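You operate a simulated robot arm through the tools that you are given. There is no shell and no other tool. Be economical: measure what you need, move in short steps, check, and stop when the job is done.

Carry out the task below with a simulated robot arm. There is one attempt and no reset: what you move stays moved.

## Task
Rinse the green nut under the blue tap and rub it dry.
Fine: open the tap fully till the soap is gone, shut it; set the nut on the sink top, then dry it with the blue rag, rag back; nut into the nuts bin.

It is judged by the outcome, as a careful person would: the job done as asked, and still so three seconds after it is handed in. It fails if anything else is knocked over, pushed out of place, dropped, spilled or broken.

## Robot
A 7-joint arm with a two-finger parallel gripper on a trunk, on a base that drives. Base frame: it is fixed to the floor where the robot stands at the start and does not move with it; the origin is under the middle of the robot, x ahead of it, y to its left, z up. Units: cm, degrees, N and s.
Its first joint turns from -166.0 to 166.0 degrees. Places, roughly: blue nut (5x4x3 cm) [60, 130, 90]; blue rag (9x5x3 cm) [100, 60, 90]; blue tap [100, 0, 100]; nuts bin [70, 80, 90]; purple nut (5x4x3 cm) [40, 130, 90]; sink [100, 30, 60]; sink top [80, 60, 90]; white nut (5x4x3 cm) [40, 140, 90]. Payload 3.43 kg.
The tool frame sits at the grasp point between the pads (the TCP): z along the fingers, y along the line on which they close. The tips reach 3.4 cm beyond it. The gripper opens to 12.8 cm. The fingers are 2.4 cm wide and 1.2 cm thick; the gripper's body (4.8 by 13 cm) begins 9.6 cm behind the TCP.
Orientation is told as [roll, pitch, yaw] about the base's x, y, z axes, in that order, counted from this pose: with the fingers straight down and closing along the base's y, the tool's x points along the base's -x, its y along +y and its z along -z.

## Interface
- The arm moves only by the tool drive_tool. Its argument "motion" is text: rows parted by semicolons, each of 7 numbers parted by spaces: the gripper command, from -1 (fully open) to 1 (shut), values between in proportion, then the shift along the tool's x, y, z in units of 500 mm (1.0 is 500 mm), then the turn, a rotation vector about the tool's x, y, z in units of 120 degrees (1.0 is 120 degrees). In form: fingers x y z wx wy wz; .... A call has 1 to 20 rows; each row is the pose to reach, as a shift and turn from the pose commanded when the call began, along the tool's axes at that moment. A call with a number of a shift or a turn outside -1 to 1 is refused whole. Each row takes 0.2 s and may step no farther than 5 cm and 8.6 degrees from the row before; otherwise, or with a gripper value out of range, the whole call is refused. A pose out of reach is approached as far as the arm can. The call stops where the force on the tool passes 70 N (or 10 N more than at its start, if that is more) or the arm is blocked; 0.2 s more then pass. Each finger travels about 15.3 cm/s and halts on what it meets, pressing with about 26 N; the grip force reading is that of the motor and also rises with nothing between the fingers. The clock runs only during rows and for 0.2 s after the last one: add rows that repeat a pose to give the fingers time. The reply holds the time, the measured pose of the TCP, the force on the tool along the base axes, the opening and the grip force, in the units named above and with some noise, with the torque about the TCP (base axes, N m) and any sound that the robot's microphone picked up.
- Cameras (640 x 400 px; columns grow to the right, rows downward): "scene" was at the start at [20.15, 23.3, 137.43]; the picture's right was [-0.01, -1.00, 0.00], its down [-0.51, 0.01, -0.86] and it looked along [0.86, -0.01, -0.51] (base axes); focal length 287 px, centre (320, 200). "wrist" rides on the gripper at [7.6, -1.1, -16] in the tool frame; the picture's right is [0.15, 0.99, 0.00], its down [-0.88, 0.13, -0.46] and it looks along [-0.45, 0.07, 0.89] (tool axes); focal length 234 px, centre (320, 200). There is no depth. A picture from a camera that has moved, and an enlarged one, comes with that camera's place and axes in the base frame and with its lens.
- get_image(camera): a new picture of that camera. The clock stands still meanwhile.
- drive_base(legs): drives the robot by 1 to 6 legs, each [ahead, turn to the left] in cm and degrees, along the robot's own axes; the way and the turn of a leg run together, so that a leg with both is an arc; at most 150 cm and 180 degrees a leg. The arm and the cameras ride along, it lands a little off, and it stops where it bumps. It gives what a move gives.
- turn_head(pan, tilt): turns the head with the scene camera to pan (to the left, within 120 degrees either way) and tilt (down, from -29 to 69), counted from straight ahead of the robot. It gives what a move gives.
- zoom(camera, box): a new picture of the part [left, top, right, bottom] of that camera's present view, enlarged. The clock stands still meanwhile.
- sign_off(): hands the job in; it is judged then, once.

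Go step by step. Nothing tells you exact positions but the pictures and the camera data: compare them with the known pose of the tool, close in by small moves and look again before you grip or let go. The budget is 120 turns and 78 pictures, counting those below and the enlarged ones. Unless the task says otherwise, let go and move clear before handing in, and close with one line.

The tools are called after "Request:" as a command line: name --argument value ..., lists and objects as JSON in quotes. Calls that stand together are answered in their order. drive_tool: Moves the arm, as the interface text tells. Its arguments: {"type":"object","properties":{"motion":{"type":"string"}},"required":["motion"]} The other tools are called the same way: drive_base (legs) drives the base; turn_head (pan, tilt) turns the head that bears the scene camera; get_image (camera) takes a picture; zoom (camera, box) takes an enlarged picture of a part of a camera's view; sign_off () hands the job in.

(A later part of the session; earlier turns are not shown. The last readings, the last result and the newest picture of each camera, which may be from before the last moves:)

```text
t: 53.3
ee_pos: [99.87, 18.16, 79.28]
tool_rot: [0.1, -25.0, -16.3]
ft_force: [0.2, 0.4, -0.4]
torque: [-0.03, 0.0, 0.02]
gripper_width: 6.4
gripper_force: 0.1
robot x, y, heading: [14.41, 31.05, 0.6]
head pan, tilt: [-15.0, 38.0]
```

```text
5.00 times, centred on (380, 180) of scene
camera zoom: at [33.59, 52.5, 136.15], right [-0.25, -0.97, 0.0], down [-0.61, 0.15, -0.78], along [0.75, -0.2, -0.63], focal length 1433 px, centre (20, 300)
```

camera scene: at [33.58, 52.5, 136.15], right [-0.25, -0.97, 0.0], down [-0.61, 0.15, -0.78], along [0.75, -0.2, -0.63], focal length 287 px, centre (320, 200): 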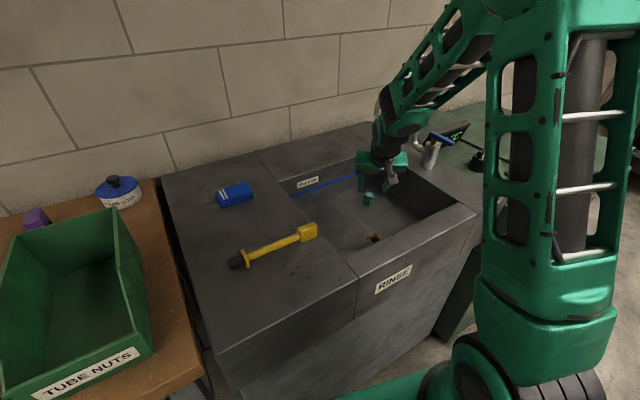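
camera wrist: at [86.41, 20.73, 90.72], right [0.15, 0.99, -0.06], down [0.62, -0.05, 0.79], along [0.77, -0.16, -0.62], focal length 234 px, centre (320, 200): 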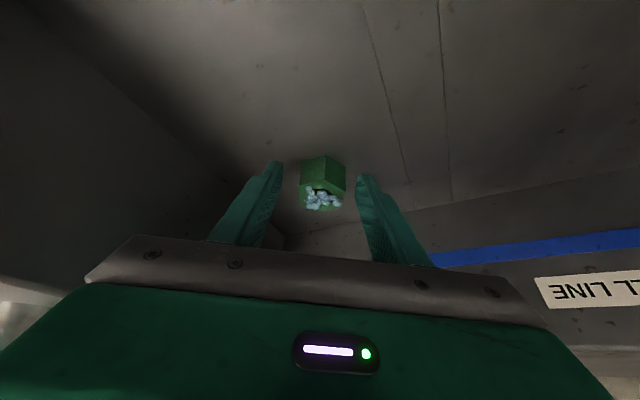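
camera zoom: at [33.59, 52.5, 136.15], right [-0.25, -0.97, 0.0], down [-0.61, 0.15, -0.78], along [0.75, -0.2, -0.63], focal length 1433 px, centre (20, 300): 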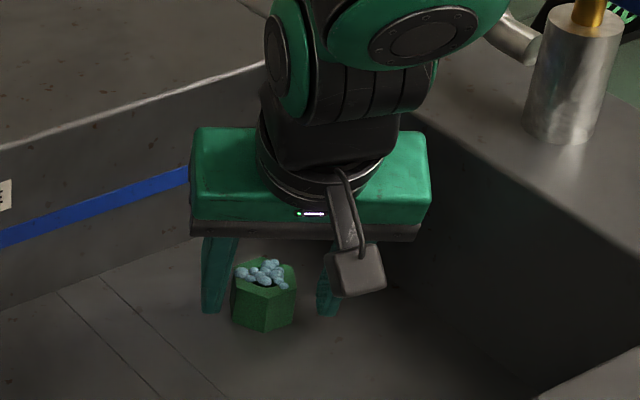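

The nut is between the fingertips. I'll close to grip it.

Request:
drive_tool --motion "0.3 0 0 0 0 0 0; 0.6 0 0 0 0 0 0; 1 0 0 0 0 0 0; 1 0 0 0 0 0 0; 1 0 0 0 0 0 0"

Request:
get_image --camera "wrist"

```text
t: 54.5
ee_pos: [99.77, 18.11, 79.48]
tool_rot: [-0.1, -25.0, -16.4]
ft_force: [0.3, -1.3, 0.0]
torque: [-0.04, 0.02, -0.02]
gripper_width: 3.98
gripper_force: 26.1
robot x, y, heading: [14.53, 31.14, 0.5]
head pan, tilt: [-15.0, 38.0]
```

```text
37 pictures are left
camera wrist: at [86.4, 20.73, 90.73], right [0.15, 0.99, -0.06], down [0.62, -0.05, 0.78], along [0.77, -0.16, -0.62], focal length 234 px, centre (320, 200)
```

wrist: 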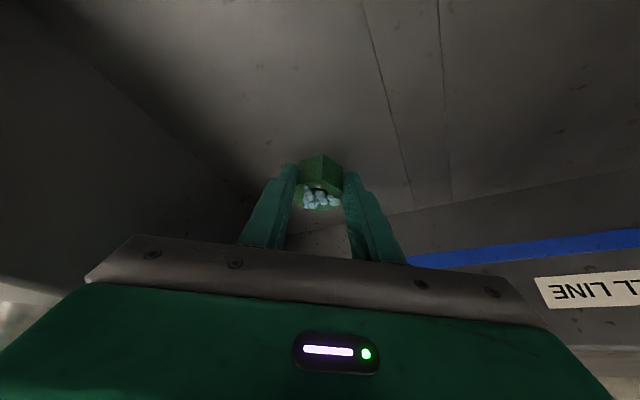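

The grip is 3.98 cm across the flats, which is solid. I'll retreat along the tool axis and carry the nut, still tilted, to above a free spot on the sink top around (86, 53), between the brush and the rag.

Request:
drive_tool --motion "1 0 0 -0.02 0 0 0; 1 0 0 -0.1 0 0 0; 1 0 0 -0.19 0 0 0; 1 0 0 -0.28 0 0 0; 1 0 0 -0.37 0 0 0; 1 0 0 -0.46 0 0 0; 1 0 0 -0.56 0 0 0; 1 0.033 0.074 -0.562 0 0 0; 1 0.066 0.148 -0.565 0 0 0; 1 0.099 0.222 -0.567 0 0 0; 1 0.132 0.296 -0.57 0 0 0; 1 0.165 0.37 -0.572 0 0 0; 1 0.198 0.443 -0.574 0 0 0; 1 0.23 0.516 -0.576 0 0 0; 1 0.263 0.59 -0.578 0 0 0; 1 0.263 0.59 -0.578 0 0 0"

Request:
get_image --camera "wrist"

Request:
get_image --camera "scene"

```text
t: 57.9
ee_pos: [84.93, 53.49, 99.94]
tool_rot: [0.0, -25.0, -16.4]
ft_force: [-0.5, 0.1, 0.2]
torque: [0.01, -0.05, -0.01]
gripper_width: 0.02
gripper_force: 26.3
robot x, y, heading: [14.21, 31.02, 0.7]
head pan, tilt: [-15.0, 38.0]
```

```text
36 pictures are left
camera wrist: at [71.52, 56.05, 111.31], right [0.15, 0.99, -0.06], down [0.62, -0.05, 0.79], along [0.77, -0.16, -0.62], focal length 234 px, centre (320, 200)
```

wrist: 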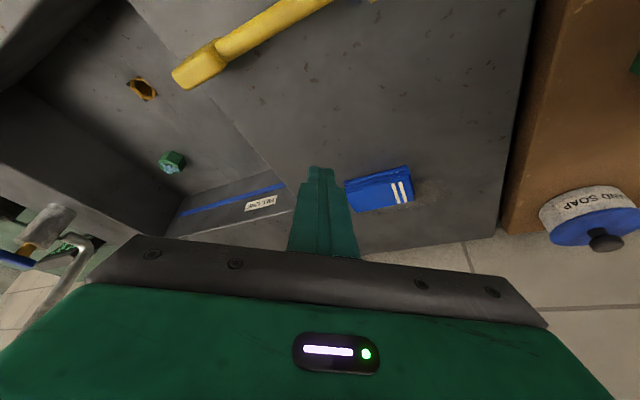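

```text
35 pictures are left
camera scene: at [33.58, 52.5, 136.15], right [-0.25, -0.97, 0.0], down [-0.61, 0.15, -0.78], along [0.75, -0.2, -0.63], focal length 287 px, centre (320, 200)
```

scene: 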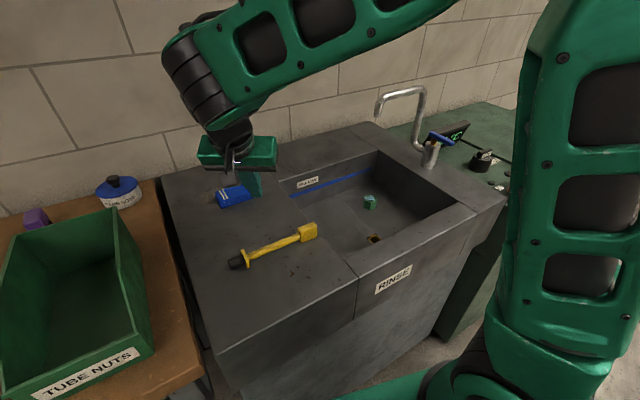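

The nut slipped out and is back in the basin, so the grip was too shallow. I'll look at how it lies now.

Request:
zoom --camera "scene" --box '[340, 175, 400, 225]'

Request:
zoom --camera "wrist" --box '[130, 125, 210, 190]'

```text
8.00 times, centred on (370, 200) of scene
camera zoom: at [33.58, 52.5, 136.15], right [-0.25, -0.97, 0.0], down [-0.61, 0.15, -0.78], along [0.75, -0.2, -0.63], focal length 2293 px, centre (-80, 200)
```

zoom: 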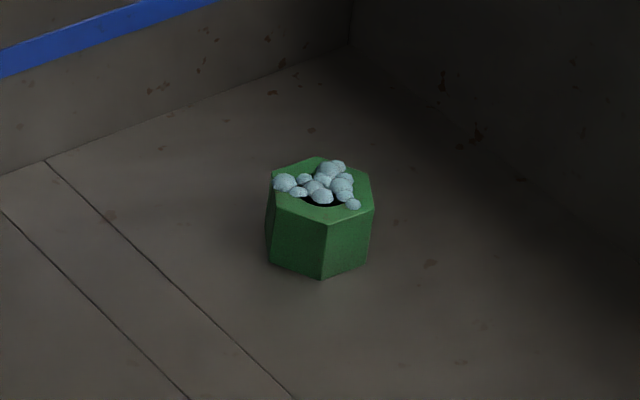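

```text
6.15 times, centred on (170, 158) of wrist
camera zoom: at [71.52, 56.05, 111.31], right [0.15, 0.99, -0.06], down [0.62, -0.05, 0.79], along [0.77, -0.16, -0.62], focal length 1441 px, centre (1243, 462)
```

zoom: 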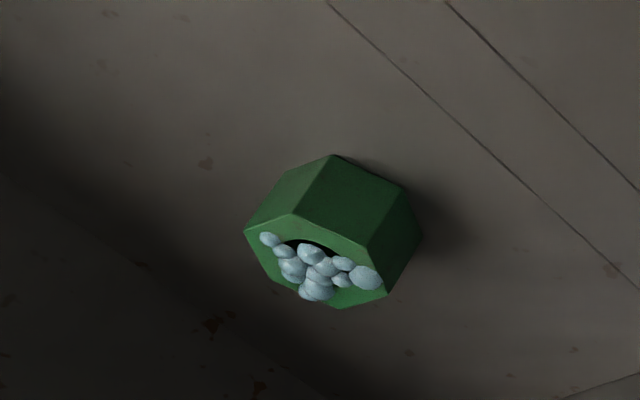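

The nut is upright and moved only about 1.5 cm toward me, still clean apart from the beads. I'll return along the same line, go deeper this time and lift slowly.

Request:
drive_tool --motion "1 -0.03 -0.075 0.002 0 0 0; 0.5 -0.06 -0.15 0.005 0 0 0; 0 -0.09 -0.225 0.007 0 0 0; 0 -0.12 -0.3 0.01 0 0 0; 0 -0.15 -0.375 0.012 0 0 0; 0 -0.18 -0.45 0.015 0 0 0; 0 -0.21 -0.525 0.017 0 0 0; 0 -0.235 -0.6 0.02 0 0 0; 0 -0.235 -0.6 0.11 0 0 0; 0 -0.235 -0.6 0.2 0 0 0; 0 -0.235 -0.6 0.29 0 0 0; 0 -0.235 -0.6 0.37 0 0 0; 0 -0.235 -0.6 0.44 0 0 0; 0 -0.235 -0.6 0.44 0 0 0"

Request:
get_image --camera "wrist"

```text
t: 60.9
ee_pos: [95.69, 18.53, 85.0]
tool_rot: [0.1, -25.0, -16.4]
ft_force: [-0.1, -0.1, 0.1]
torque: [0.0, 0.0, -0.04]
gripper_width: 6.39
gripper_force: 0.1
robot x, y, heading: [14.85, 30.76, 0.3]
head pan, tilt: [-15.0, 38.0]
```

```text
32 pictures are left
camera wrist: at [82.25, 21.26, 96.35], right [0.15, 0.99, -0.06], down [0.62, -0.05, 0.79], along [0.77, -0.16, -0.62], focal length 234 px, centre (320, 200)
```

wrist: 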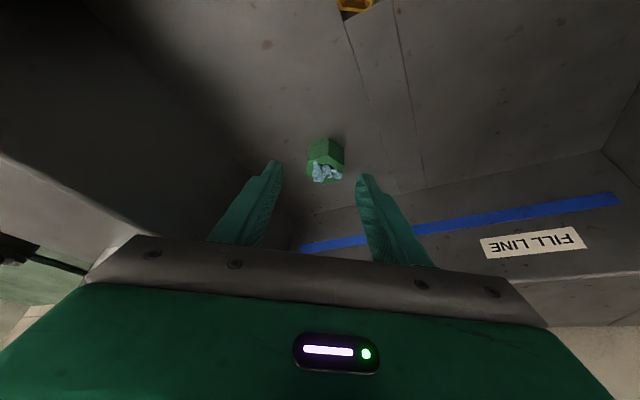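

The nut is centred. I'll go in deeper, to just above the floor.

Request:
drive_tool --motion "0 0 0.006 0.05 0 0 0; 0 0 0.01 0.1 0 0 0; 0 0 0.01 0.13 0 0 0; 0 0 0.01 0.138 0 0 0; 0 0 0.01 0.138 0 0 0"

```text
t: 62.1
ee_pos: [98.59, 18.46, 78.89]
tool_rot: [0.0, -25.0, -16.4]
ft_force: [0.0, -0.4, -0.8]
torque: [-0.02, -0.02, -0.02]
gripper_width: 6.41
gripper_force: 0.0
robot x, y, heading: [14.71, 31.05, 0.3]
head pan, tilt: [-15.0, 38.0]
```

No contact yet, so I'll ease straight down a few millimetres.

Request:
drive_tool --motion "0 0.0017 0 0.0036 0 0 0; 0 0.0034 0 0.0072 0 0 0; 0 0.0043 0 0.009 0 0 0; 0 0.0043 0 0.009 0 0 0"

```text
t: 63.1
ee_pos: [98.57, 18.51, 78.68]
tool_rot: [0.1, -25.2, -16.4]
ft_force: [-16.1, 7.2, 42.2]
torque: [-0.19, 0.57, -0.48]
gripper_width: 6.41
gripper_force: 0.1
robot x, y, heading: [14.46, 30.95, 0.5]
head pan, tilt: [-15.0, 38.0]
```

Floor contact is at TCP z≈78.7. I'll back off about 3 mm, close, and lift slowly by 4 cm.

Request:
drive_tool --motion "0 -0.0034 0 -0.0072 0 0 0; 0.4 -0.0034 0 -0.0072 0 0 0; 1 -0.0034 0 -0.0072 0 0 0; 1 -0.0034 0 -0.0072 0 0 0; 1 -0.0034 0 -0.0072 0 0 0; 1 -0.0034 0 -0.0072 0 0 0"

Request:
drive_tool --motion "1 -0.0043 0 -0.009 0 0 0; 1 -0.0085 0 -0.018 0 0 0; 1 -0.013 0 -0.027 0 0 0; 1 -0.017 0 -0.036 0 0 0; 1 -0.0255 0 -0.054 0 0 0; 1 -0.034 0 -0.072 0 0 0; 1 -0.034 0 -0.072 0 0 0"

Request:
get_image --camera "wrist"

```text
t: 64.5
ee_pos: [98.57, 18.53, 78.69]
tool_rot: [0.1, -25.0, -16.3]
ft_force: [-0.5, 0.4, 0.7]
torque: [-0.01, 0.03, 0.02]
gripper_width: 3.95
gripper_force: 25.9
robot x, y, heading: [14.48, 30.95, 0.5]
head pan, tilt: [-15.0, 38.0]
```

```text
t: 66.1
ee_pos: [98.74, 18.59, 82.85]
tool_rot: [-0.1, -25.0, -16.3]
ft_force: [-0.4, 0.4, -2.8]
torque: [0.01, 0.02, 0.04]
gripper_width: 3.94
gripper_force: 26.5
robot x, y, heading: [14.05, 30.72, 0.6]
head pan, tilt: [-15.0, 38.0]
```

```text
31 pictures are left
camera wrist: at [85.18, 21.14, 94.04], right [0.15, 0.99, -0.06], down [0.62, -0.05, 0.78], along [0.77, -0.16, -0.62], focal length 234 px, centre (320, 200)
```

wrist: 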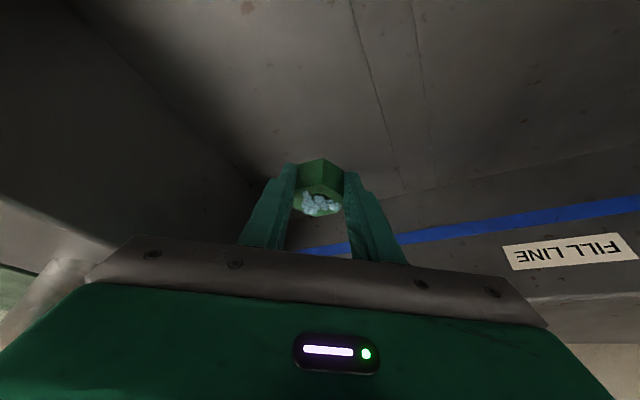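

The nut is held, with about 2.8 N of weight on the gripper. I'll continue the retreat slowly and check it again.

Request:
drive_tool --motion "1 0 0 -0.02 0 0 0; 1 0 0 -0.05 0 0 0; 1 0 0 -0.085 0 0 0; 1 0 0 -0.12 0 0 0; 1 0 0 -0.155 0 0 0; 1 0 0 -0.19 0 0 0; 1 0 0 -0.225 0 0 0; 1 0 0 -0.26 0 0 0; 1 0 0 -0.295 0 0 0; 1 0 0 -0.33 0 0 0; 1 0 0 -0.365 0 0 0; 1 0 0 -0.4 0 0 0; 1 0 0 -0.43 0 0 0; 1 0 0 -0.44 0 0 0; 1 0 0 -0.44 0 0 0"

```text
t: 69.3
ee_pos: [89.6, 21.1, 102.43]
tool_rot: [0.0, -25.0, -16.4]
ft_force: [-0.8, 0.0, -2.4]
torque: [0.02, -0.02, 0.0]
gripper_width: 3.94
gripper_force: 25.8
robot x, y, heading: [14.53, 30.55, 0.8]
head pan, tilt: [-15.0, 38.0]
```

It is still held. I'll carry it over to the free spot on the sink top.

Request:
drive_tool --motion "1 0.009 0.02 -0.002 0 0 0; 1 0.026 0.056 -0.005 0 0 0; 1 0.045 0.096 -0.009 0 0 0; 1 0.064 0.136 -0.013 0 0 0; 1 0.083 0.177 -0.017 0 0 0; 1 0.102 0.218 -0.021 0 0 0; 1 0.121 0.259 -0.025 0 0 0; 1 0.14 0.3 -0.029 0 0 0; 1 0.159 0.341 -0.033 0 0 0; 1 0.178 0.382 -0.037 0 0 0; 1 0.197 0.423 -0.041 0 0 0; 1 0.216 0.464 -0.045 0 0 0; 1 0.235 0.505 -0.048 0 0 0; 1 0.253 0.543 -0.051 0 0 0; 1 0.267 0.573 -0.053 0 0 0; 1 0.276 0.591 -0.055 0 0 0; 1 0.276 0.591 -0.055 0 0 0"

Request:
get_image --camera "wrist"

Request:
turn_head --pan 2 --tilt 38

Request:
get_image --camera "scene"

```text
t: 72.9
ee_pos: [84.91, 53.4, 99.15]
tool_rot: [0.1, -25.0, -16.4]
ft_force: [-0.8, -0.3, -2.0]
torque: [0.03, 0.05, -0.01]
gripper_width: 3.96
gripper_force: 26.4
robot x, y, heading: [14.81, 31.19, 0.5]
head pan, tilt: [-15.0, 38.0]
```

```text
30 pictures are left
camera wrist: at [71.52, 55.96, 110.55], right [0.15, 0.99, -0.06], down [0.62, -0.05, 0.79], along [0.77, -0.16, -0.62], focal length 234 px, centre (320, 200)
```

wrist: 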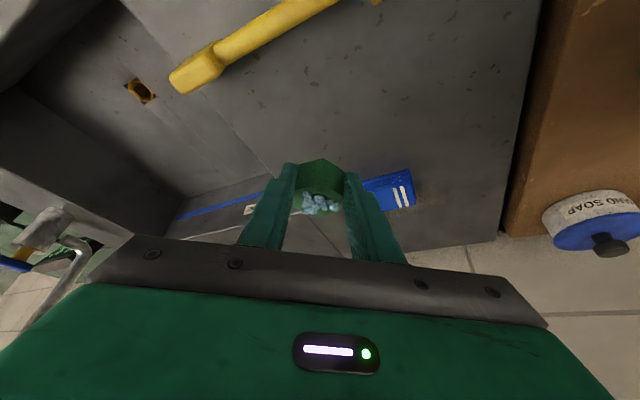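

```text
t: 73.7
ee_pos: [84.86, 53.4, 99.19]
tool_rot: [0.1, -25.0, -16.3]
ft_force: [0.1, -0.4, -2.7]
torque: [0.03, 0.05, 0.03]
gripper_width: 3.95
gripper_force: 25.9
robot x, y, heading: [14.18, 30.72, 0.6]
head pan, tilt: [2.0, 38.0]
```

```text
29 pictures are left
camera scene: at [33.86, 55.04, 136.14], right [0.04, -1.0, 0.0], down [-0.63, -0.03, -0.78], along [0.78, 0.03, -0.63], focal length 287 px, centre (320, 200)
```

scene: 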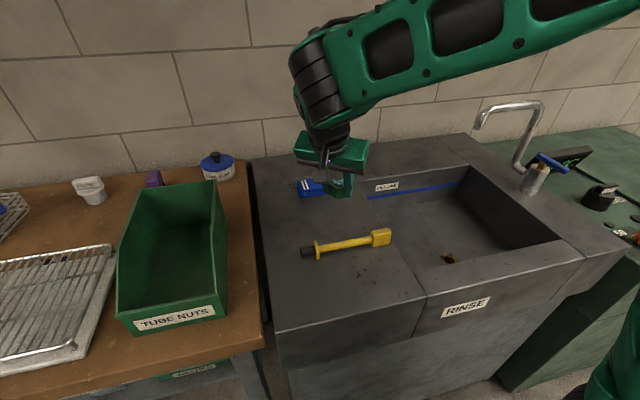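

The nut hangs over the free spot, clear of the rag and brush. I'll lower it to just above the surface.

Request:
drive_tool --motion "1 0.013 0 0.027 0 0 0; 1 0.026 0 0.054 0 0 0; 1 0.039 0 0.081 0 0 0; 1 0.048 0 0.1 0 0 0; 1 0.052 0 0.11 0 0 0; 1 0.052 0 0.11 0 0 0"

Request:
drive_tool --motion "1 0.0025 0 0.0054 0 0 0; 1 0.005 0 0.0109 0 0 0; 1 0.005 0 0.0109 0 0 0"

Request:
zoom --camera "scene" --box '[270, 130, 400, 270]'

```text
t: 75.1
ee_pos: [84.86, 53.32, 93.22]
tool_rot: [0.1, -24.9, -16.3]
ft_force: [0.3, 0.6, -2.6]
torque: [0.03, 0.01, 0.01]
gripper_width: 3.95
gripper_force: 25.7
robot x, y, heading: [14.15, 30.94, 0.6]
head pan, tilt: [2.0, 38.0]
```

```text
t: 75.9
ee_pos: [84.92, 53.3, 92.57]
tool_rot: [0.0, -25.0, -16.4]
ft_force: [-0.5, -0.6, -2.5]
torque: [0.03, 0.04, -0.01]
gripper_width: 3.98
gripper_force: 26.0
robot x, y, heading: [14.67, 30.93, 0.6]
head pan, tilt: [2.0, 38.0]
```

```text
2.86 times, centred on (335, 200) of scene
camera zoom: at [33.86, 55.04, 136.14], right [0.04, -1.0, 0.0], down [-0.63, -0.03, -0.78], along [0.78, 0.04, -0.63], focal length 819 px, centre (277, 200)
```

zoom: 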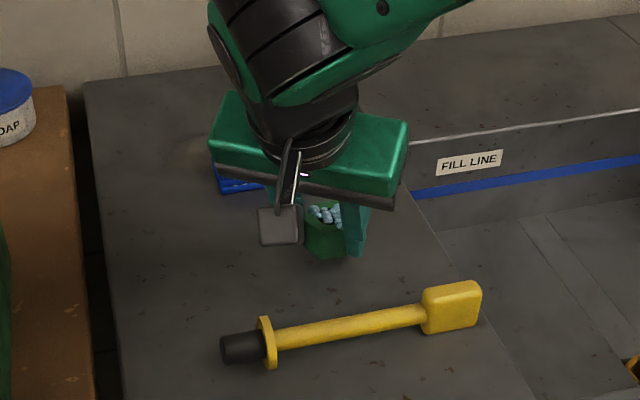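

Request:
drive_tool --motion "1 0.0017 0 0.0036 0 0 0; 1 0.0034 0 0.0072 0 0 0; 1 0.0034 0 0.0072 0 0 0"

Request:
drive_tool --motion "1 0.0017 0 0.0036 0 0 0; 1 0.0034 0 0.0072 0 0 0; 1 0.0034 0 0.0072 0 0 0"

```text
t: 76.7
ee_pos: [84.9, 53.34, 92.3]
tool_rot: [0.0, -25.0, -16.4]
ft_force: [-0.3, -0.1, -2.0]
torque: [0.01, 0.03, 0.0]
gripper_width: 3.97
gripper_force: 26.0
robot x, y, heading: [14.45, 30.97, 0.5]
head pan, tilt: [2.0, 38.0]
```

```text
t: 77.5
ee_pos: [84.8, 53.35, 91.78]
tool_rot: [0.0, -25.0, -16.4]
ft_force: [-0.5, -0.7, -1.1]
torque: [0.0, 0.02, 0.01]
gripper_width: 3.99
gripper_force: 26.0
robot x, y, heading: [14.64, 30.67, 0.6]
head pan, tilt: [2.0, 38.0]
```

The force is just starting to change. I'll take one more small step to seat it.

Request:
drive_tool --motion "1 0.0012 0 0.0027 0 0 0; 1 0.0012 0 0.0027 0 0 0"

```text
t: 78.1
ee_pos: [84.9, 53.34, 91.78]
tool_rot: [-0.1, -24.9, -16.5]
ft_force: [0.8, -0.6, -2.4]
torque: [0.01, 0.06, -0.02]
gripper_width: 3.97
gripper_force: 26.2
robot x, y, heading: [14.36, 30.63, 0.6]
head pan, tilt: [2.0, 38.0]
```

Request:
drive_tool --motion "1 0.0017 0 0.0036 0 0 0; 1 0.0026 0 0.0054 0 0 0; 1 0.0026 0 0.0054 0 0 0"

```text
t: 78.9
ee_pos: [84.89, 53.29, 91.47]
tool_rot: [0.2, -25.2, -16.5]
ft_force: [-9.8, -5.6, 41.0]
torque: [-0.87, 0.52, -0.14]
gripper_width: 3.97
gripper_force: 26.3
robot x, y, heading: [14.72, 30.77, 0.8]
head pan, tilt: [2.0, 38.0]
```

It has firm contact at 91.5. I'll ease off the press, open and retreat along the tool axis.

Request:
drive_tool --motion "1 -0.0014 0 -0.003 0 0 0; 0.5 -0.0014 0 -0.003 0 0 0; 0 -0.0014 0 -0.003 0 0 0; 0 -0.0014 0 -0.003 0 0 0; 0 0 0 -0.05 0 0 0; 0 0 0 -0.12 0 0 0; 0 0 0 -0.2 0 0 0; 0 0 0 -0.28 0 0 0; 0 0 0 -0.28 0 0 0"

Request:
get_image --camera "wrist"

```text
t: 80.9
ee_pos: [79.42, 54.97, 104.15]
tool_rot: [-0.1, -25.0, -16.4]
ft_force: [0.4, 0.0, -0.3]
torque: [0.02, -0.02, 0.0]
gripper_width: 6.38
gripper_force: 0.1
robot x, y, heading: [14.65, 31.06, 0.4]
head pan, tilt: [2.0, 38.0]
```

```text
27 pictures are left
camera wrist: at [65.92, 57.56, 115.47], right [0.15, 0.99, -0.06], down [0.62, -0.05, 0.78], along [0.77, -0.16, -0.62], focal length 234 px, centre (320, 200)
```

wrist: 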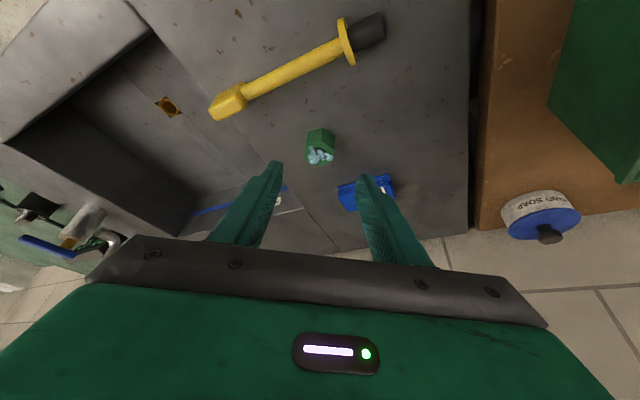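

The nut stands upright at about (86, 53). Next is the rag near (97, 59). I'll straighten the tool above it and look.

Request:
drive_tool --motion "-0.4 -0.056 0.025 -0.006 0 0.052 0; -0.4 -0.112 0.049 -0.012 0 0.104 0; -0.4 -0.168 0.074 -0.018 0 0.156 0; -0.4 -0.224 0.098 -0.025 0 0.208 0; -0.4 -0.224 0.098 -0.025 0 0.208 0"

Request:
zoom --camera "wrist" --box '[200, 60, 460, 260]'

Request:
zoom --camera "scene" --box '[270, 150, 400, 270]'

```text
t: 82.1
ee_pos: [89.77, 56.99, 109.89]
tool_rot: [0.0, 0.1, -16.5]
ft_force: [-1.1, -0.8, 0.2]
torque: [0.03, -0.04, 0.02]
gripper_width: 8.98
gripper_force: 0.1
robot x, y, heading: [14.51, 30.86, 0.7]
head pan, tilt: [2.0, 38.0]
```

```text
2.00 times, centred on (330, 160) of wrist
camera zoom: at [82.24, 57.84, 125.98], right [0.14, 0.99, 0.0], down [0.88, -0.12, 0.46], along [0.45, -0.06, -0.89], focal length 468 px, centre (300, 280)
```

zoom: 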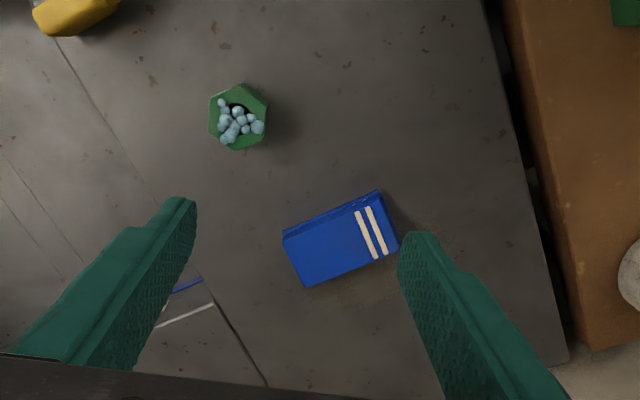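

```text
3.33 times, centred on (335, 210) of scene
camera zoom: at [33.85, 55.04, 136.15], right [0.04, -1.0, 0.0], down [-0.63, -0.03, -0.78], along [0.78, 0.04, -0.63], focal length 955 px, centre (270, 167)
```

zoom: 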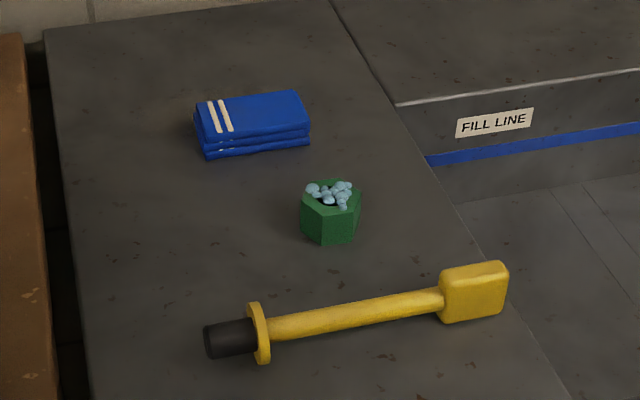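

The rag's centre is at (97.2, 59.3), with its long axis turned about 16° from y. I'll yaw to -74° to grip it across its short side, and centre above it.

Request:
drive_tool --motion "-0.3 -0.018 0.012 0 0 0 0.069; -0.2 -0.037 0.024 0 0 0 0.138; -0.2 -0.055 0.036 0 0 0 0.207; -0.2 -0.074 0.048 0 0 0 0.276; -0.2 -0.092 0.06 0 0 0 0.345; -0.2 -0.11 0.072 0 0 0 0.414; -0.2 -0.129 0.085 0 0 0 0.483; -0.2 -0.129 0.085 0.09 0 0 0.483; -0.2 -0.129 0.085 0.18 0 0 0.483; -0.2 -0.129 0.085 0.18 0 0 0.483"

Request:
get_image --camera "wrist"

```text
t: 84.3
ee_pos: [97.37, 59.27, 100.97]
tool_rot: [0.0, 0.0, -74.3]
ft_force: [0.3, 0.4, -0.8]
torque: [0.0, -0.01, 0.02]
gripper_width: 7.66
gripper_force: 0.0
robot x, y, heading: [14.25, 31.32, 0.6]
head pan, tilt: [2.0, 38.0]
```

```text
24 pictures are left
camera wrist: at [94.22, 66.01, 116.99], right [0.91, 0.41, 0.0], down [0.36, -0.81, 0.46], along [0.19, -0.42, -0.89], focal length 234 px, centre (320, 200)
```

wrist: 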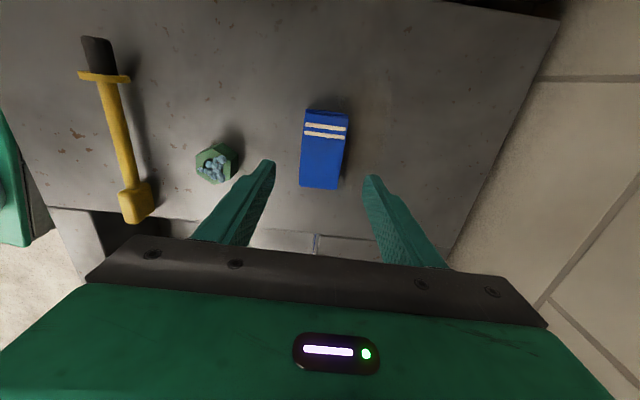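

The rag is centred between the fingers. I'll go down so the tips reach about halfway into its thickness, then close.

Request:
drive_tool --motion "-0.2 0.004 0.003 0.08 0 0 0; -0.2 0.004 0.003 0.14 0 0 0; -0.2 0.004 0.003 0.166 0 0 0; -0.2 0.004 0.003 0.166 0 0 0; 0.2 0.004 0.003 0.166 0 0 0; 0.6 0.004 0.003 0.166 0 0 0; 1 0.004 0.003 0.166 0 0 0; 1 0.004 0.003 0.166 0 0 0; 1 0.004 0.003 0.166 0 0 0"

Request:
zoom --camera "scene" --box '[270, 130, 400, 250]'

```text
t: 86.3
ee_pos: [97.47, 59.44, 92.67]
tool_rot: [0.0, 0.0, -74.3]
ft_force: [-0.3, -0.8, -0.6]
torque: [-0.01, -0.02, -0.01]
gripper_width: 4.9
gripper_force: 26.4
robot x, y, heading: [14.37, 30.73, 0.6]
head pan, tilt: [2.0, 38.0]
```

```text
3.33 times, centred on (335, 190) of scene
camera zoom: at [33.86, 55.04, 136.14], right [0.04, -1.0, 0.0], down [-0.63, -0.03, -0.78], along [0.78, 0.04, -0.63], focal length 955 px, centre (270, 233)
```

zoom: 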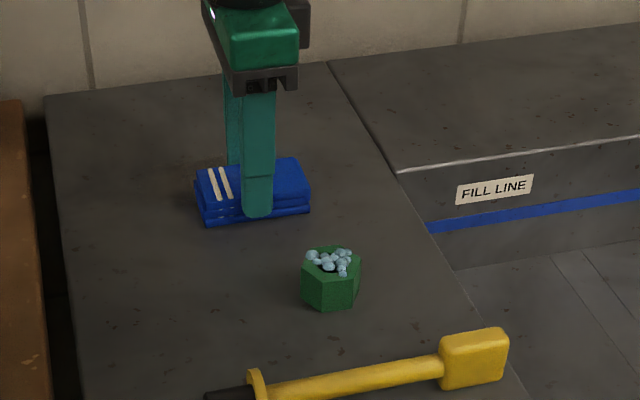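

The rag is held with a 4.9 cm grip. Its origin is TCP (97.47, 59.44, 92.67) at yaw -74.3. I'll lift it slowly and bring it over the nut.

Request:
drive_tool --motion "1 0 0 -0.015 0 0 0; 1 0 0 -0.04 0 0 0; 1 0 0 -0.07 0 0 0; 1 0 0 -0.1 0 0 0; 1 0 0 -0.126 0 0 0; 1 -0.008 -0.03 -0.126 0 0 0; 1 -0.019 -0.075 -0.126 0 0 0; 1 -0.03 -0.12 -0.126 0 0 0; 1 -0.042 -0.165 -0.126 0 0 0; 1 -0.053 -0.21 -0.126 0 0 0; 1 -0.061 -0.24 -0.126 0 0 0; 1 -0.065 -0.257 -0.126 0 0 0; 1 -0.065 -0.257 -0.126 0 0 0"

Request:
get_image --camera "wrist"

Request:
zoom --camera "scene" --box '[270, 130, 400, 250]'

```text
t: 89.1
ee_pos: [85.88, 52.85, 98.9]
tool_rot: [0.0, -0.1, -74.4]
ft_force: [0.2, 0.4, -1.0]
torque: [0.01, 0.0, 0.0]
gripper_width: 4.86
gripper_force: 26.0
robot x, y, heading: [14.44, 30.98, 0.6]
head pan, tilt: [2.0, 38.0]
```

```text
22 pictures are left
camera wrist: at [82.69, 59.75, 114.91], right [0.91, 0.41, 0.0], down [0.36, -0.81, 0.46], along [0.19, -0.42, -0.89], focal length 234 px, centre (320, 200)
```

wrist: 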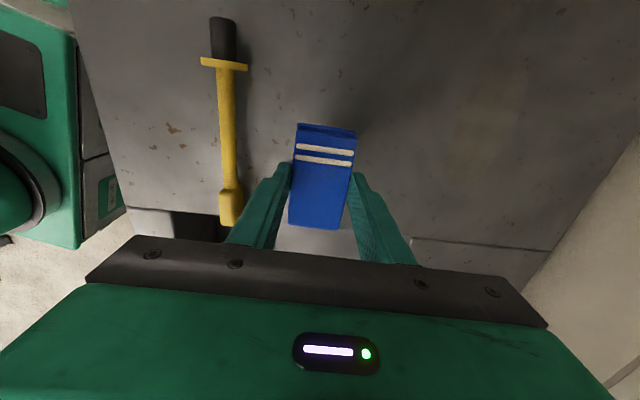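

```text
3.33 times, centred on (335, 190) of scene
camera zoom: at [33.86, 55.04, 136.14], right [0.04, -1.0, 0.0], down [-0.63, -0.03, -0.78], along [0.78, 0.04, -0.63], focal length 955 px, centre (270, 233)
```

zoom: 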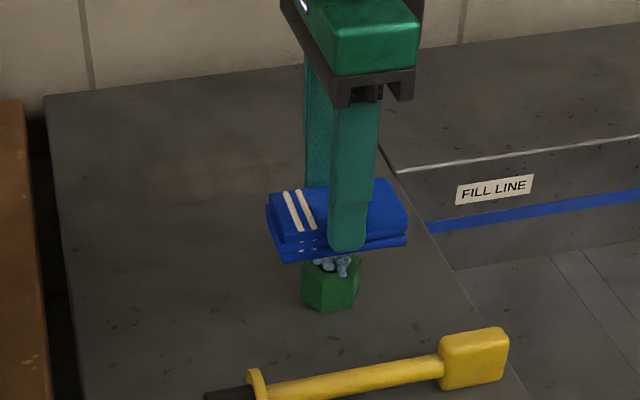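

The rag is over the nut. I'll lower it to a light contact.

Request:
drive_tool --motion "1 0 0 0.03 0 0 0; 1 0 0 0.056 0 0 0; 1 0 0 0.06 0 0 0; 1 0 0 0.06 0 0 0"

Request:
drive_tool --motion "1 0 0 0.003 0 0 0; 1 0 0 0.006 0 0 0; 1 0 0 0.006 0 0 0"

```text
t: 90.1
ee_pos: [85.84, 52.9, 95.79]
tool_rot: [0.0, 0.0, -74.4]
ft_force: [-0.2, -0.3, -0.1]
torque: [0.01, -0.01, 0.0]
gripper_width: 4.91
gripper_force: 26.5
robot x, y, heading: [14.18, 30.95, 0.5]
head pan, tilt: [2.0, 38.0]
```

```text
t: 90.9
ee_pos: [85.71, 52.97, 95.62]
tool_rot: [0.1, -0.1, -74.3]
ft_force: [0.2, 0.5, -0.1]
torque: [0.0, -0.02, -0.01]
gripper_width: 4.88
gripper_force: 26.0
robot x, y, heading: [14.34, 30.39, 0.5]
head pan, tilt: [2.0, 38.0]
```

Request:
drive_tool --motion "1 0 0 0.004 0 0 0; 1 0 0 0.006 0 0 0; 1 0 0 0.006 0 0 0"

```text
t: 91.7
ee_pos: [85.86, 52.98, 95.49]
tool_rot: [0.2, 0.0, -74.4]
ft_force: [-2.0, -0.9, 29.0]
torque: [-0.07, 0.03, -0.03]
gripper_width: 4.88
gripper_force: 26.4
robot x, y, heading: [14.75, 30.78, 0.5]
head pan, tilt: [2.0, 38.0]
```

It is pressing with 29 N. I'll ease up slightly and rub with short strokes.

Request:
drive_tool --motion "1 0 0 -0.002 0 0 0; 1 0.015 0 -0.002 0 0 0; 1 0.03 0 -0.002 0 0 0; 1 0.015 0 -0.002 0 0 0; 1 0 0 -0.002 0 0 0; 1 -0.015 0 -0.002 0 0 0; 1 -0.03 0 -0.002 0 0 0; 1 -0.015 0 -0.002 0 0 0; 1 0 0 -0.002 0 0 0; 1 0 0.015 -0.002 0 0 0; 1 0 0 -0.002 0 0 0; 1 0 -0.015 -0.002 0 0 0; 1 0 0 -0.002 0 0 0; 1 0.015 0 -0.002 0 0 0; 1 0.03 0 -0.002 0 0 0; 1 0.015 0 -0.002 0 0 0; 1 0 0 -0.002 0 0 0"

Request:
zoom --camera "scene" --box '[290, 160, 380, 240]'

```text
t: 95.3
ee_pos: [85.85, 52.95, 95.42]
tool_rot: [-0.1, -0.2, -74.4]
ft_force: [-0.1, 0.8, -0.2]
torque: [-0.01, 0.02, 0.06]
gripper_width: 4.89
gripper_force: 25.8
robot x, y, heading: [14.38, 31.34, 0.5]
head pan, tilt: [2.0, 38.0]
```

```text
5.00 times, centred on (335, 200) of scene
camera zoom: at [33.85, 55.04, 136.14], right [0.04, -1.0, 0.0], down [-0.63, -0.03, -0.78], along [0.78, 0.04, -0.63], focal length 1433 px, centre (245, 200)
```

zoom: 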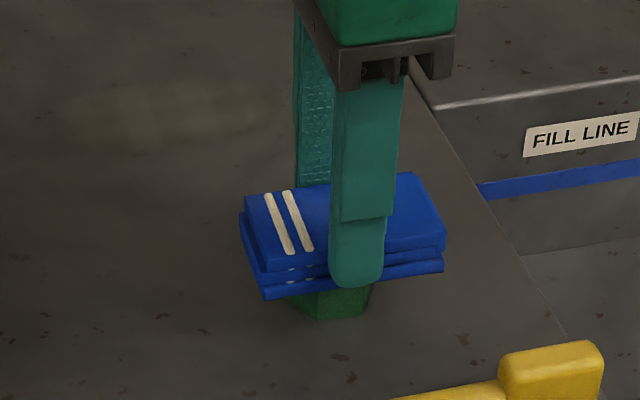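

The nut stayed put. I'll lift the rag slowly and check the nut.

Request:
drive_tool --motion "1 0 0 -0.02 0 0 0; 1 0 0 -0.06 0 0 0; 1 0 0.06 -0.1 0 0 0; 1 0 0.12 -0.1 0 0 0; 1 0 0.17 -0.1 0 0 0; 1 0 0.17 -0.1 0 0 0"

Request:
zoom --camera "scene" --box '[280, 140, 390, 240]'

```text
t: 96.7
ee_pos: [94.19, 55.19, 100.47]
tool_rot: [0.0, -0.1, -74.3]
ft_force: [-0.3, 0.8, -0.3]
torque: [0.0, -0.01, 0.0]
gripper_width: 4.87
gripper_force: 26.1
robot x, y, heading: [14.46, 30.68, 0.6]
head pan, tilt: [2.0, 38.0]
```

```text
4.00 times, centred on (335, 190) of scene
camera zoom: at [33.85, 55.04, 136.14], right [0.04, -1.0, 0.0], down [-0.63, -0.03, -0.78], along [0.78, 0.04, -0.63], focal length 1146 px, centre (260, 240)
```

zoom: 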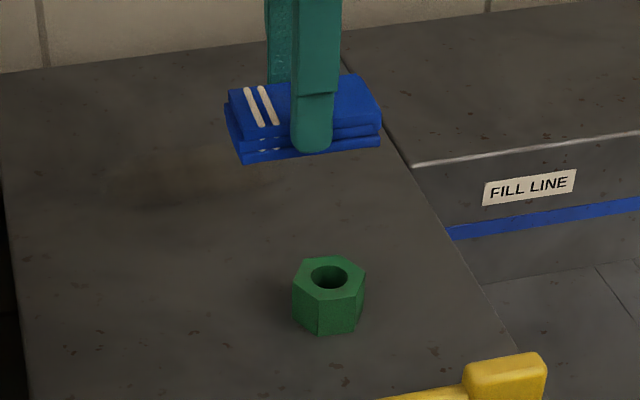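

The beads are gone and the nut is clean and dry. I'll return the rag to exactly where it was.

Request:
drive_tool --motion "1 0.02 0.03 0 0 0 0; 1 0.045 0.06 0 0 0 0; 1 0.064 0.086 0 0 0 0; 1 0.064 0.086 0.05 0 0 0; 1 0.064 0.086 0.1 0 0 0; 1 0.064 0.086 0.135 0 0 0; 1 0.064 0.086 0.147 0 0 0; 1 0.064 0.086 0.147 0 0 0"

Request:
drive_tool --motion "1 0 0 0.004 0 0 0; 1 0 0 0.007 0 0 0; 1 0 0 0.007 0 0 0"

```text
t: 98.5
ee_pos: [97.2, 59.43, 93.19]
tool_rot: [0.0, 0.0, -74.4]
ft_force: [0.4, -1.2, -0.6]
torque: [-0.02, 0.01, -0.03]
gripper_width: 4.88
gripper_force: 26.4
robot x, y, heading: [14.26, 30.78, 0.7]
head pan, tilt: [2.0, 38.0]
```

```text
t: 99.3
ee_pos: [97.27, 59.46, 92.82]
tool_rot: [-0.1, -0.1, -74.4]
ft_force: [0.1, -0.4, -0.3]
torque: [0.01, 0.04, 0.0]
gripper_width: 4.87
gripper_force: 26.0
robot x, y, heading: [14.35, 31.23, 0.5]
head pan, tilt: [2.0, 38.0]
```

Two millimetres more to touch down, with a 2 mm correction along x.

Request:
drive_tool --motion "1 -0.001 0.003 0.002 0 0 0; 1 -0.001 0.003 0.004 0 0 0; 1 -0.001 0.003 0.004 0 0 0"

```text
t: 100.1
ee_pos: [97.47, 59.41, 92.58]
tool_rot: [-0.1, -0.1, -74.4]
ft_force: [-0.5, 0.2, 0.0]
torque: [0.01, -0.01, -0.01]
gripper_width: 4.86
gripper_force: 26.4
robot x, y, heading: [14.65, 30.76, 0.4]
head pan, tilt: [2.0, 38.0]
```

It is at the pickup height and at most a millimetre or so off the surface. One tiny step more, then I'll release and rise.

Request:
drive_tool --motion "1 0 0 0.002 0 0 0; 1 0 0 0.002 0 0 0; 0.6 0 0 0.002 0 0 0; 0.2 0 0 0.002 0 0 0; -0.2 0 0 0.002 0 0 0; -0.2 0 0 0.002 0 0 0; -0.2 0 0 -0.05 0 0 0; -0.2 0 0 -0.13 0 0 0; -0.2 0 0 -0.22 0 0 0; -0.2 0 0 -0.3 0 0 0; -0.2 0 0 -0.3 0 0 0"

Request:
get_image --camera "wrist"

Request:
get_image --camera "scene"

```text
t: 102.5
ee_pos: [97.51, 59.58, 107.66]
tool_rot: [0.0, -0.1, -74.4]
ft_force: [0.2, 0.0, -0.1]
torque: [-0.01, 0.05, 0.0]
gripper_width: 7.66
gripper_force: 0.1
robot x, y, heading: [14.68, 30.78, 0.4]
head pan, tilt: [2.0, 38.0]
```

```text
18 pictures are left
camera wrist: at [94.2, 66.34, 123.64], right [0.91, 0.41, 0.0], down [0.36, -0.81, 0.46], along [0.19, -0.42, -0.89], focal length 234 px, centre (320, 200)
```

wrist: 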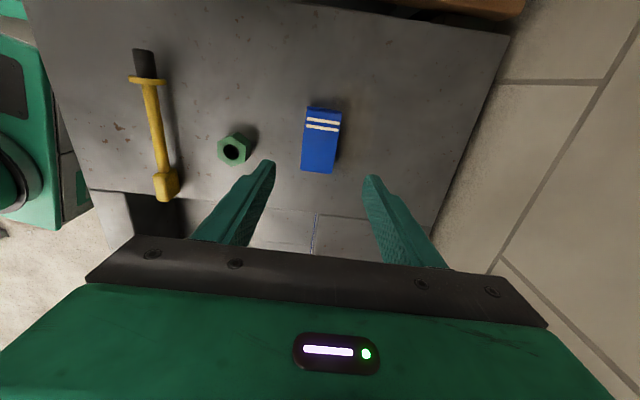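

```text
17 pictures are left
camera scene: at [33.86, 55.04, 136.14], right [0.04, -1.0, 0.0], down [-0.63, -0.03, -0.78], along [0.78, 0.04, -0.63], focal length 287 px, centre (320, 200)
```

scene: 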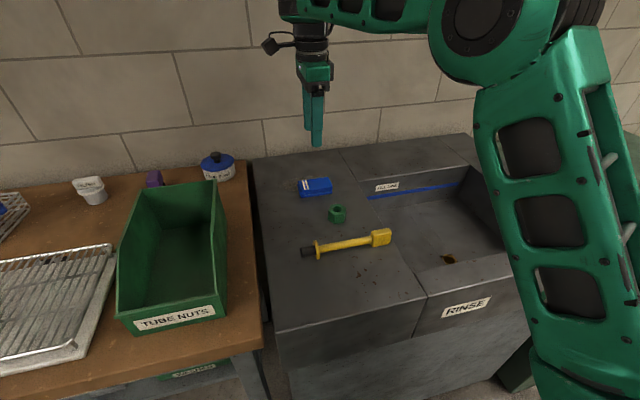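

The rag is back in place and the nut is dry. I'll move above the nut. A 60° symmetry means the current yaw should suit its flats, so I'll zoom to check.

Request:
drive_tool --motion "-0.2 -0.01 -0.035 0 0 0 0; -0.2 -0.025 -0.09 0 0 0 0; -0.2 -0.04 -0.145 0 0 0 0; -0.2 -0.055 -0.2 0 0 0 0; -0.2 -0.07 -0.247 0 0 0 0; -0.2 -0.07 -0.247 0.08 0 0 0; -0.2 -0.07 -0.247 0.08 0 0 0"

Request:
zoom --camera "wrist" --box '[220, 100, 420, 230]'

```text
t: 104.1
ee_pos: [86.52, 52.71, 103.76]
tool_rot: [0.0, 0.0, -74.5]
ft_force: [0.0, -0.1, -0.4]
torque: [0.0, 0.0, 0.01]
gripper_width: 7.67
gripper_force: 0.1
robot x, y, heading: [14.54, 31.04, 0.5]
head pan, tilt: [2.0, 38.0]
```

```text
3.08 times, centred on (320, 165) of wrist
camera zoom: at [83.41, 59.64, 119.77], right [0.91, 0.41, 0.0], down [0.36, -0.81, 0.46], along [0.19, -0.42, -0.89], focal length 720 px, centre (320, 308)
```

zoom: 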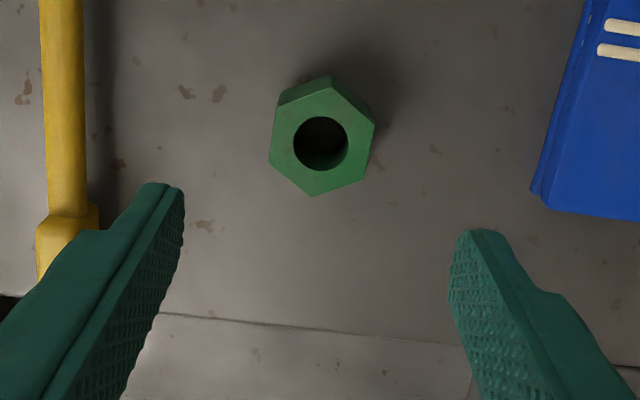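

The nut's flats line up with the fingers and it is centred. I'll descend, grip deep and lift slowly.

Request:
drive_tool --motion "-0.2 0.002 0.002 0.08 0 0 0; -0.2 0.002 0.002 0.16 0 0 0; -0.2 0.002 0.002 0.22 0 0 0; -0.2 0.002 0.002 0.236 0 0 0; -0.2 0.002 0.002 0.236 0 0 0; 0.2 0.002 0.002 0.236 0 0 0; 0.6 0.002 0.002 0.236 0 0 0; 1 0.002 0.002 0.236 0 0 0; 1 0.002 0.002 0.236 0 0 0; 1 0.002 0.002 0.236 0 0 0"

Request:
drive_tool --motion "1 0 0 -0.01 0 0 0; 1 0 0 -0.025 0 0 0; 1 0 0 -0.05 0 0 0; 1 0 0 -0.08 0 0 0; 1 0 0 -0.12 0 0 0; 1 0 0 -0.16 0 0 0; 1 0 0 -0.2 0 0 0; 1 0 0 -0.24 0 0 0; 1 0 0 -0.28 0 0 0; 1 0 0 -0.32 0 0 0; 1 0 0 -0.36 0 0 0; 1 0 0 -0.4 0 0 0; 1 0 0 -0.44 0 0 0; 1 0 0 -0.46 0 0 0; 1 0 0 -0.46 0 0 0"

Request:
get_image --camera "wrist"

```text
t: 106.3
ee_pos: [86.58, 52.76, 91.73]
tool_rot: [0.1, -0.1, -74.4]
ft_force: [-0.1, 0.5, 0.6]
torque: [-0.03, -0.02, -0.01]
gripper_width: 3.95
gripper_force: 25.8
robot x, y, heading: [14.56, 31.24, 0.4]
head pan, tilt: [2.0, 38.0]
```

```text
t: 109.5
ee_pos: [86.47, 52.61, 114.75]
tool_rot: [-0.2, -0.1, -74.4]
ft_force: [0.5, 0.3, -1.0]
torque: [-0.01, 0.0, 0.03]
gripper_width: 3.95
gripper_force: 26.0
robot x, y, heading: [14.55, 31.26, 0.8]
head pan, tilt: [2.0, 38.0]
```

```text
15 pictures are left
camera wrist: at [83.27, 59.53, 130.83], right [0.91, 0.41, 0.0], down [0.36, -0.81, 0.46], along [0.19, -0.42, -0.89], focal length 234 px, centre (320, 200)
```

wrist: 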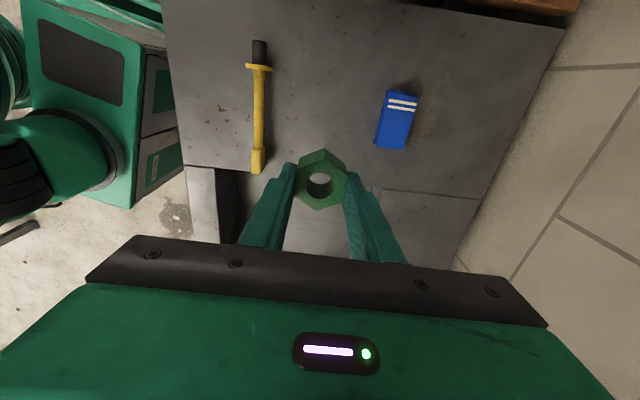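

The nut is held firmly. I'll carry it at height to above the bin, roughly (68, 81.5), keeping this yaw since the bin's axes are also turned about 17°.

Request:
drive_tool --motion "1 0.012 -0.004 0 0 0 0; 1 0.04 -0.012 0 0 0 0; 1 0.08 -0.024 0 0 0 0; 1 0.12 -0.037 0 0 0 0; 1 0.165 -0.05 0 0 0 0; 1 0.21 -0.064 0 0 0 0; 1 0.255 -0.078 0 0 0 0; 1 0.3 -0.092 0 0 0 0; 1 0.345 -0.106 0 0 0 0; 1 0.39 -0.12 0 0 0 0; 1 0.435 -0.134 0 0 0 0; 1 0.48 -0.148 0 0 0 0; 1 0.525 -0.162 0 0 0 0; 1 0.565 -0.174 0 0 0 0; 1 0.605 -0.186 0 0 0 0; 1 0.635 -0.195 0 0 0 0; 1 0.655 -0.2 0 0 0 0; 1 0.655 -0.2 0 0 0 0"

Request:
get_image --camera "wrist"

Request:
turn_head --pan 25 --tilt 40

Request:
get_image --camera "scene"

```text
t: 113.3
ee_pos: [68.11, 81.64, 114.75]
tool_rot: [0.0, 0.0, -74.5]
ft_force: [0.6, -0.2, -1.7]
torque: [-0.04, -0.02, 0.01]
gripper_width: 3.95
gripper_force: 26.3
robot x, y, heading: [14.44, 31.16, 0.4]
head pan, tilt: [2.0, 38.0]
```

```text
14 pictures are left
camera wrist: at [64.95, 88.55, 130.69], right [0.91, 0.41, 0.0], down [0.36, -0.81, 0.46], along [0.19, -0.42, -0.89], focal length 234 px, centre (320, 200)
```

wrist: 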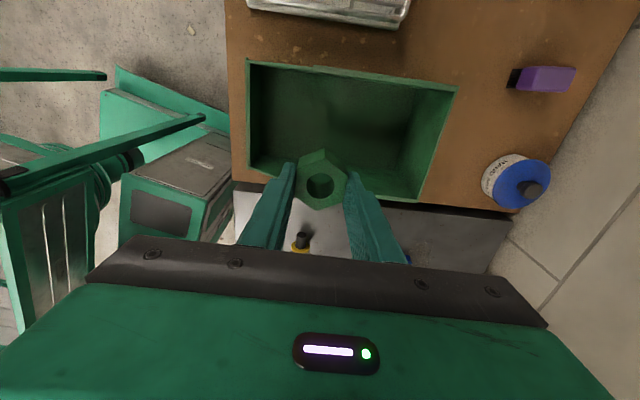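

```text
t: 114.2
ee_pos: [68.09, 81.66, 114.64]
tool_rot: [-0.1, -0.1, -74.4]
ft_force: [-1.4, 0.2, -2.2]
torque: [-0.01, 0.0, 0.01]
gripper_width: 3.97
gripper_force: 26.2
robot x, y, heading: [14.43, 30.91, 0.7]
head pan, tilt: [25.0, 40.0]
```

```text
13 pictures are left
camera scene: at [32.9, 58.32, 135.86], right [0.43, -0.9, -0.01], down [-0.59, -0.28, -0.76], along [0.68, 0.33, -0.65], focal length 287 px, centre (320, 200)
```

scene: 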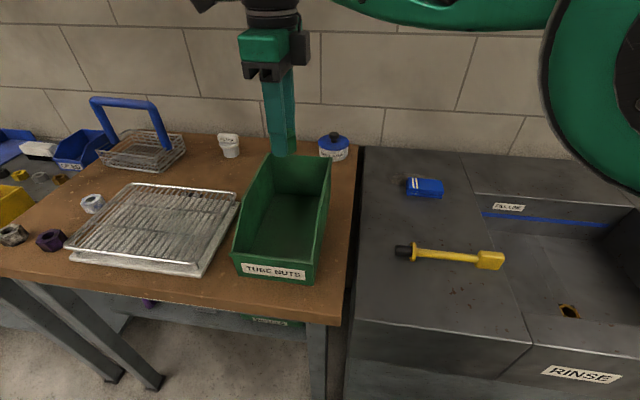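

From the two views, the bin's rim corners average to about (70, 83.5), with the rear rim at z≈100. I'll shift slightly to its centreline and lower the nut inside.

Request:
drive_tool --motion "1 0.012 0.005 0 0 0 0; 1 0.025 0.011 0.02 0 0 0; 1 0.025 0.011 0.06 0 0 0; 1 0.025 0.011 0.11 0 0 0; 1 0.025 0.011 0.16 0 0 0; 1 0.025 0.011 0.21 0 0 0; 1 0.025 0.011 0.26 0 0 0; 1 0.025 0.011 0.31 0 0 0; 1 0.025 0.011 0.36 0 0 0; 1 0.025 0.011 0.385 0 0 0; 1 0.025 0.011 0.393 0 0 0; 1 0.025 0.011 0.393 0 0 0"

Request:
get_image --camera "wrist"

Request:
zoom --camera "scene" --box '[210, 120, 360, 300]'

```text
t: 116.8
ee_pos: [68.25, 82.93, 95.16]
tool_rot: [0.0, 0.0, -74.4]
ft_force: [0.2, -0.3, -2.3]
torque: [-0.03, 0.03, -0.01]
gripper_width: 3.94
gripper_force: 26.3
robot x, y, heading: [14.31, 31.24, 0.6]
head pan, tilt: [25.0, 40.0]
```

```text
12 pictures are left
camera wrist: at [65.08, 89.89, 111.02], right [0.91, 0.41, 0.0], down [0.36, -0.81, 0.46], along [0.19, -0.42, -0.89], focal length 234 px, centre (320, 200)
```

wrist: 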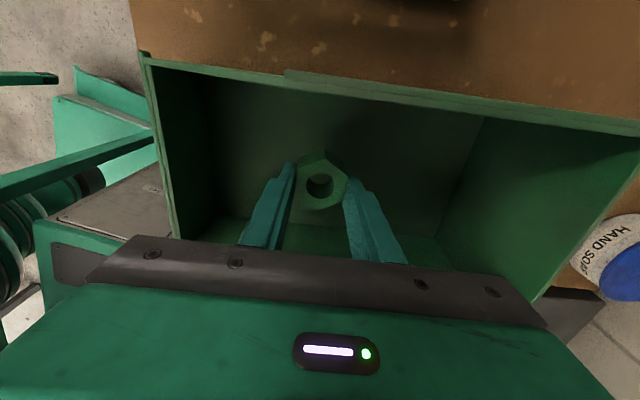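

```text
2.22 times, centred on (285, 210) of scene
camera zoom: at [32.9, 58.33, 135.86], right [0.43, -0.9, -0.01], down [-0.59, -0.28, -0.76], along [0.68, 0.33, -0.65], focal length 637 px, centre (398, 178)
```

zoom: 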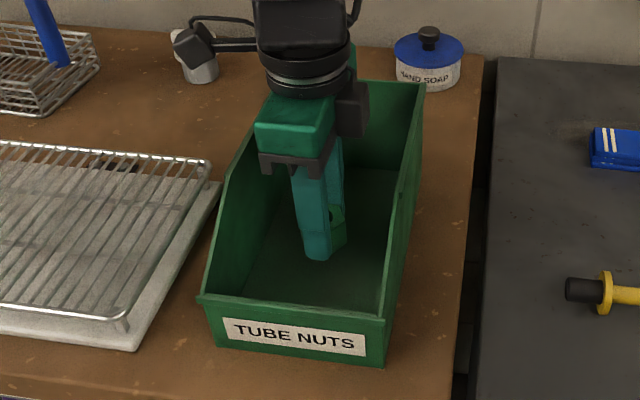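

It is well inside the bin. I'll lower in small steps until it touches.

Request:
drive_tool --motion "1 0 0 0.01 0 0 0; 1 0 0 0.02 0 0 0; 1 0 0 0.03 0 0 0; 1 0 0 0.03 0 0 0"

Request:
drive_tool --motion "1 0 0 0.006 0 0 0; 1 0 0 0.012 0 0 0; 1 0 0 0.012 0 0 0"

```text
t: 117.8
ee_pos: [68.19, 83.03, 93.53]
tool_rot: [0.0, 0.0, -74.2]
ft_force: [0.1, 0.1, -2.1]
torque: [0.0, 0.02, 0.0]
gripper_width: 3.96
gripper_force: 26.4
robot x, y, heading: [14.43, 30.86, 0.6]
head pan, tilt: [25.0, 40.0]
```

```text
t: 118.6
ee_pos: [68.23, 82.98, 93.01]
tool_rot: [0.0, 0.0, -74.4]
ft_force: [0.4, -0.8, -1.7]
torque: [-0.02, 0.02, 0.05]
gripper_width: 3.96
gripper_force: 26.2
robot x, y, heading: [14.27, 30.94, 0.5]
head pan, tilt: [25.0, 40.0]
```

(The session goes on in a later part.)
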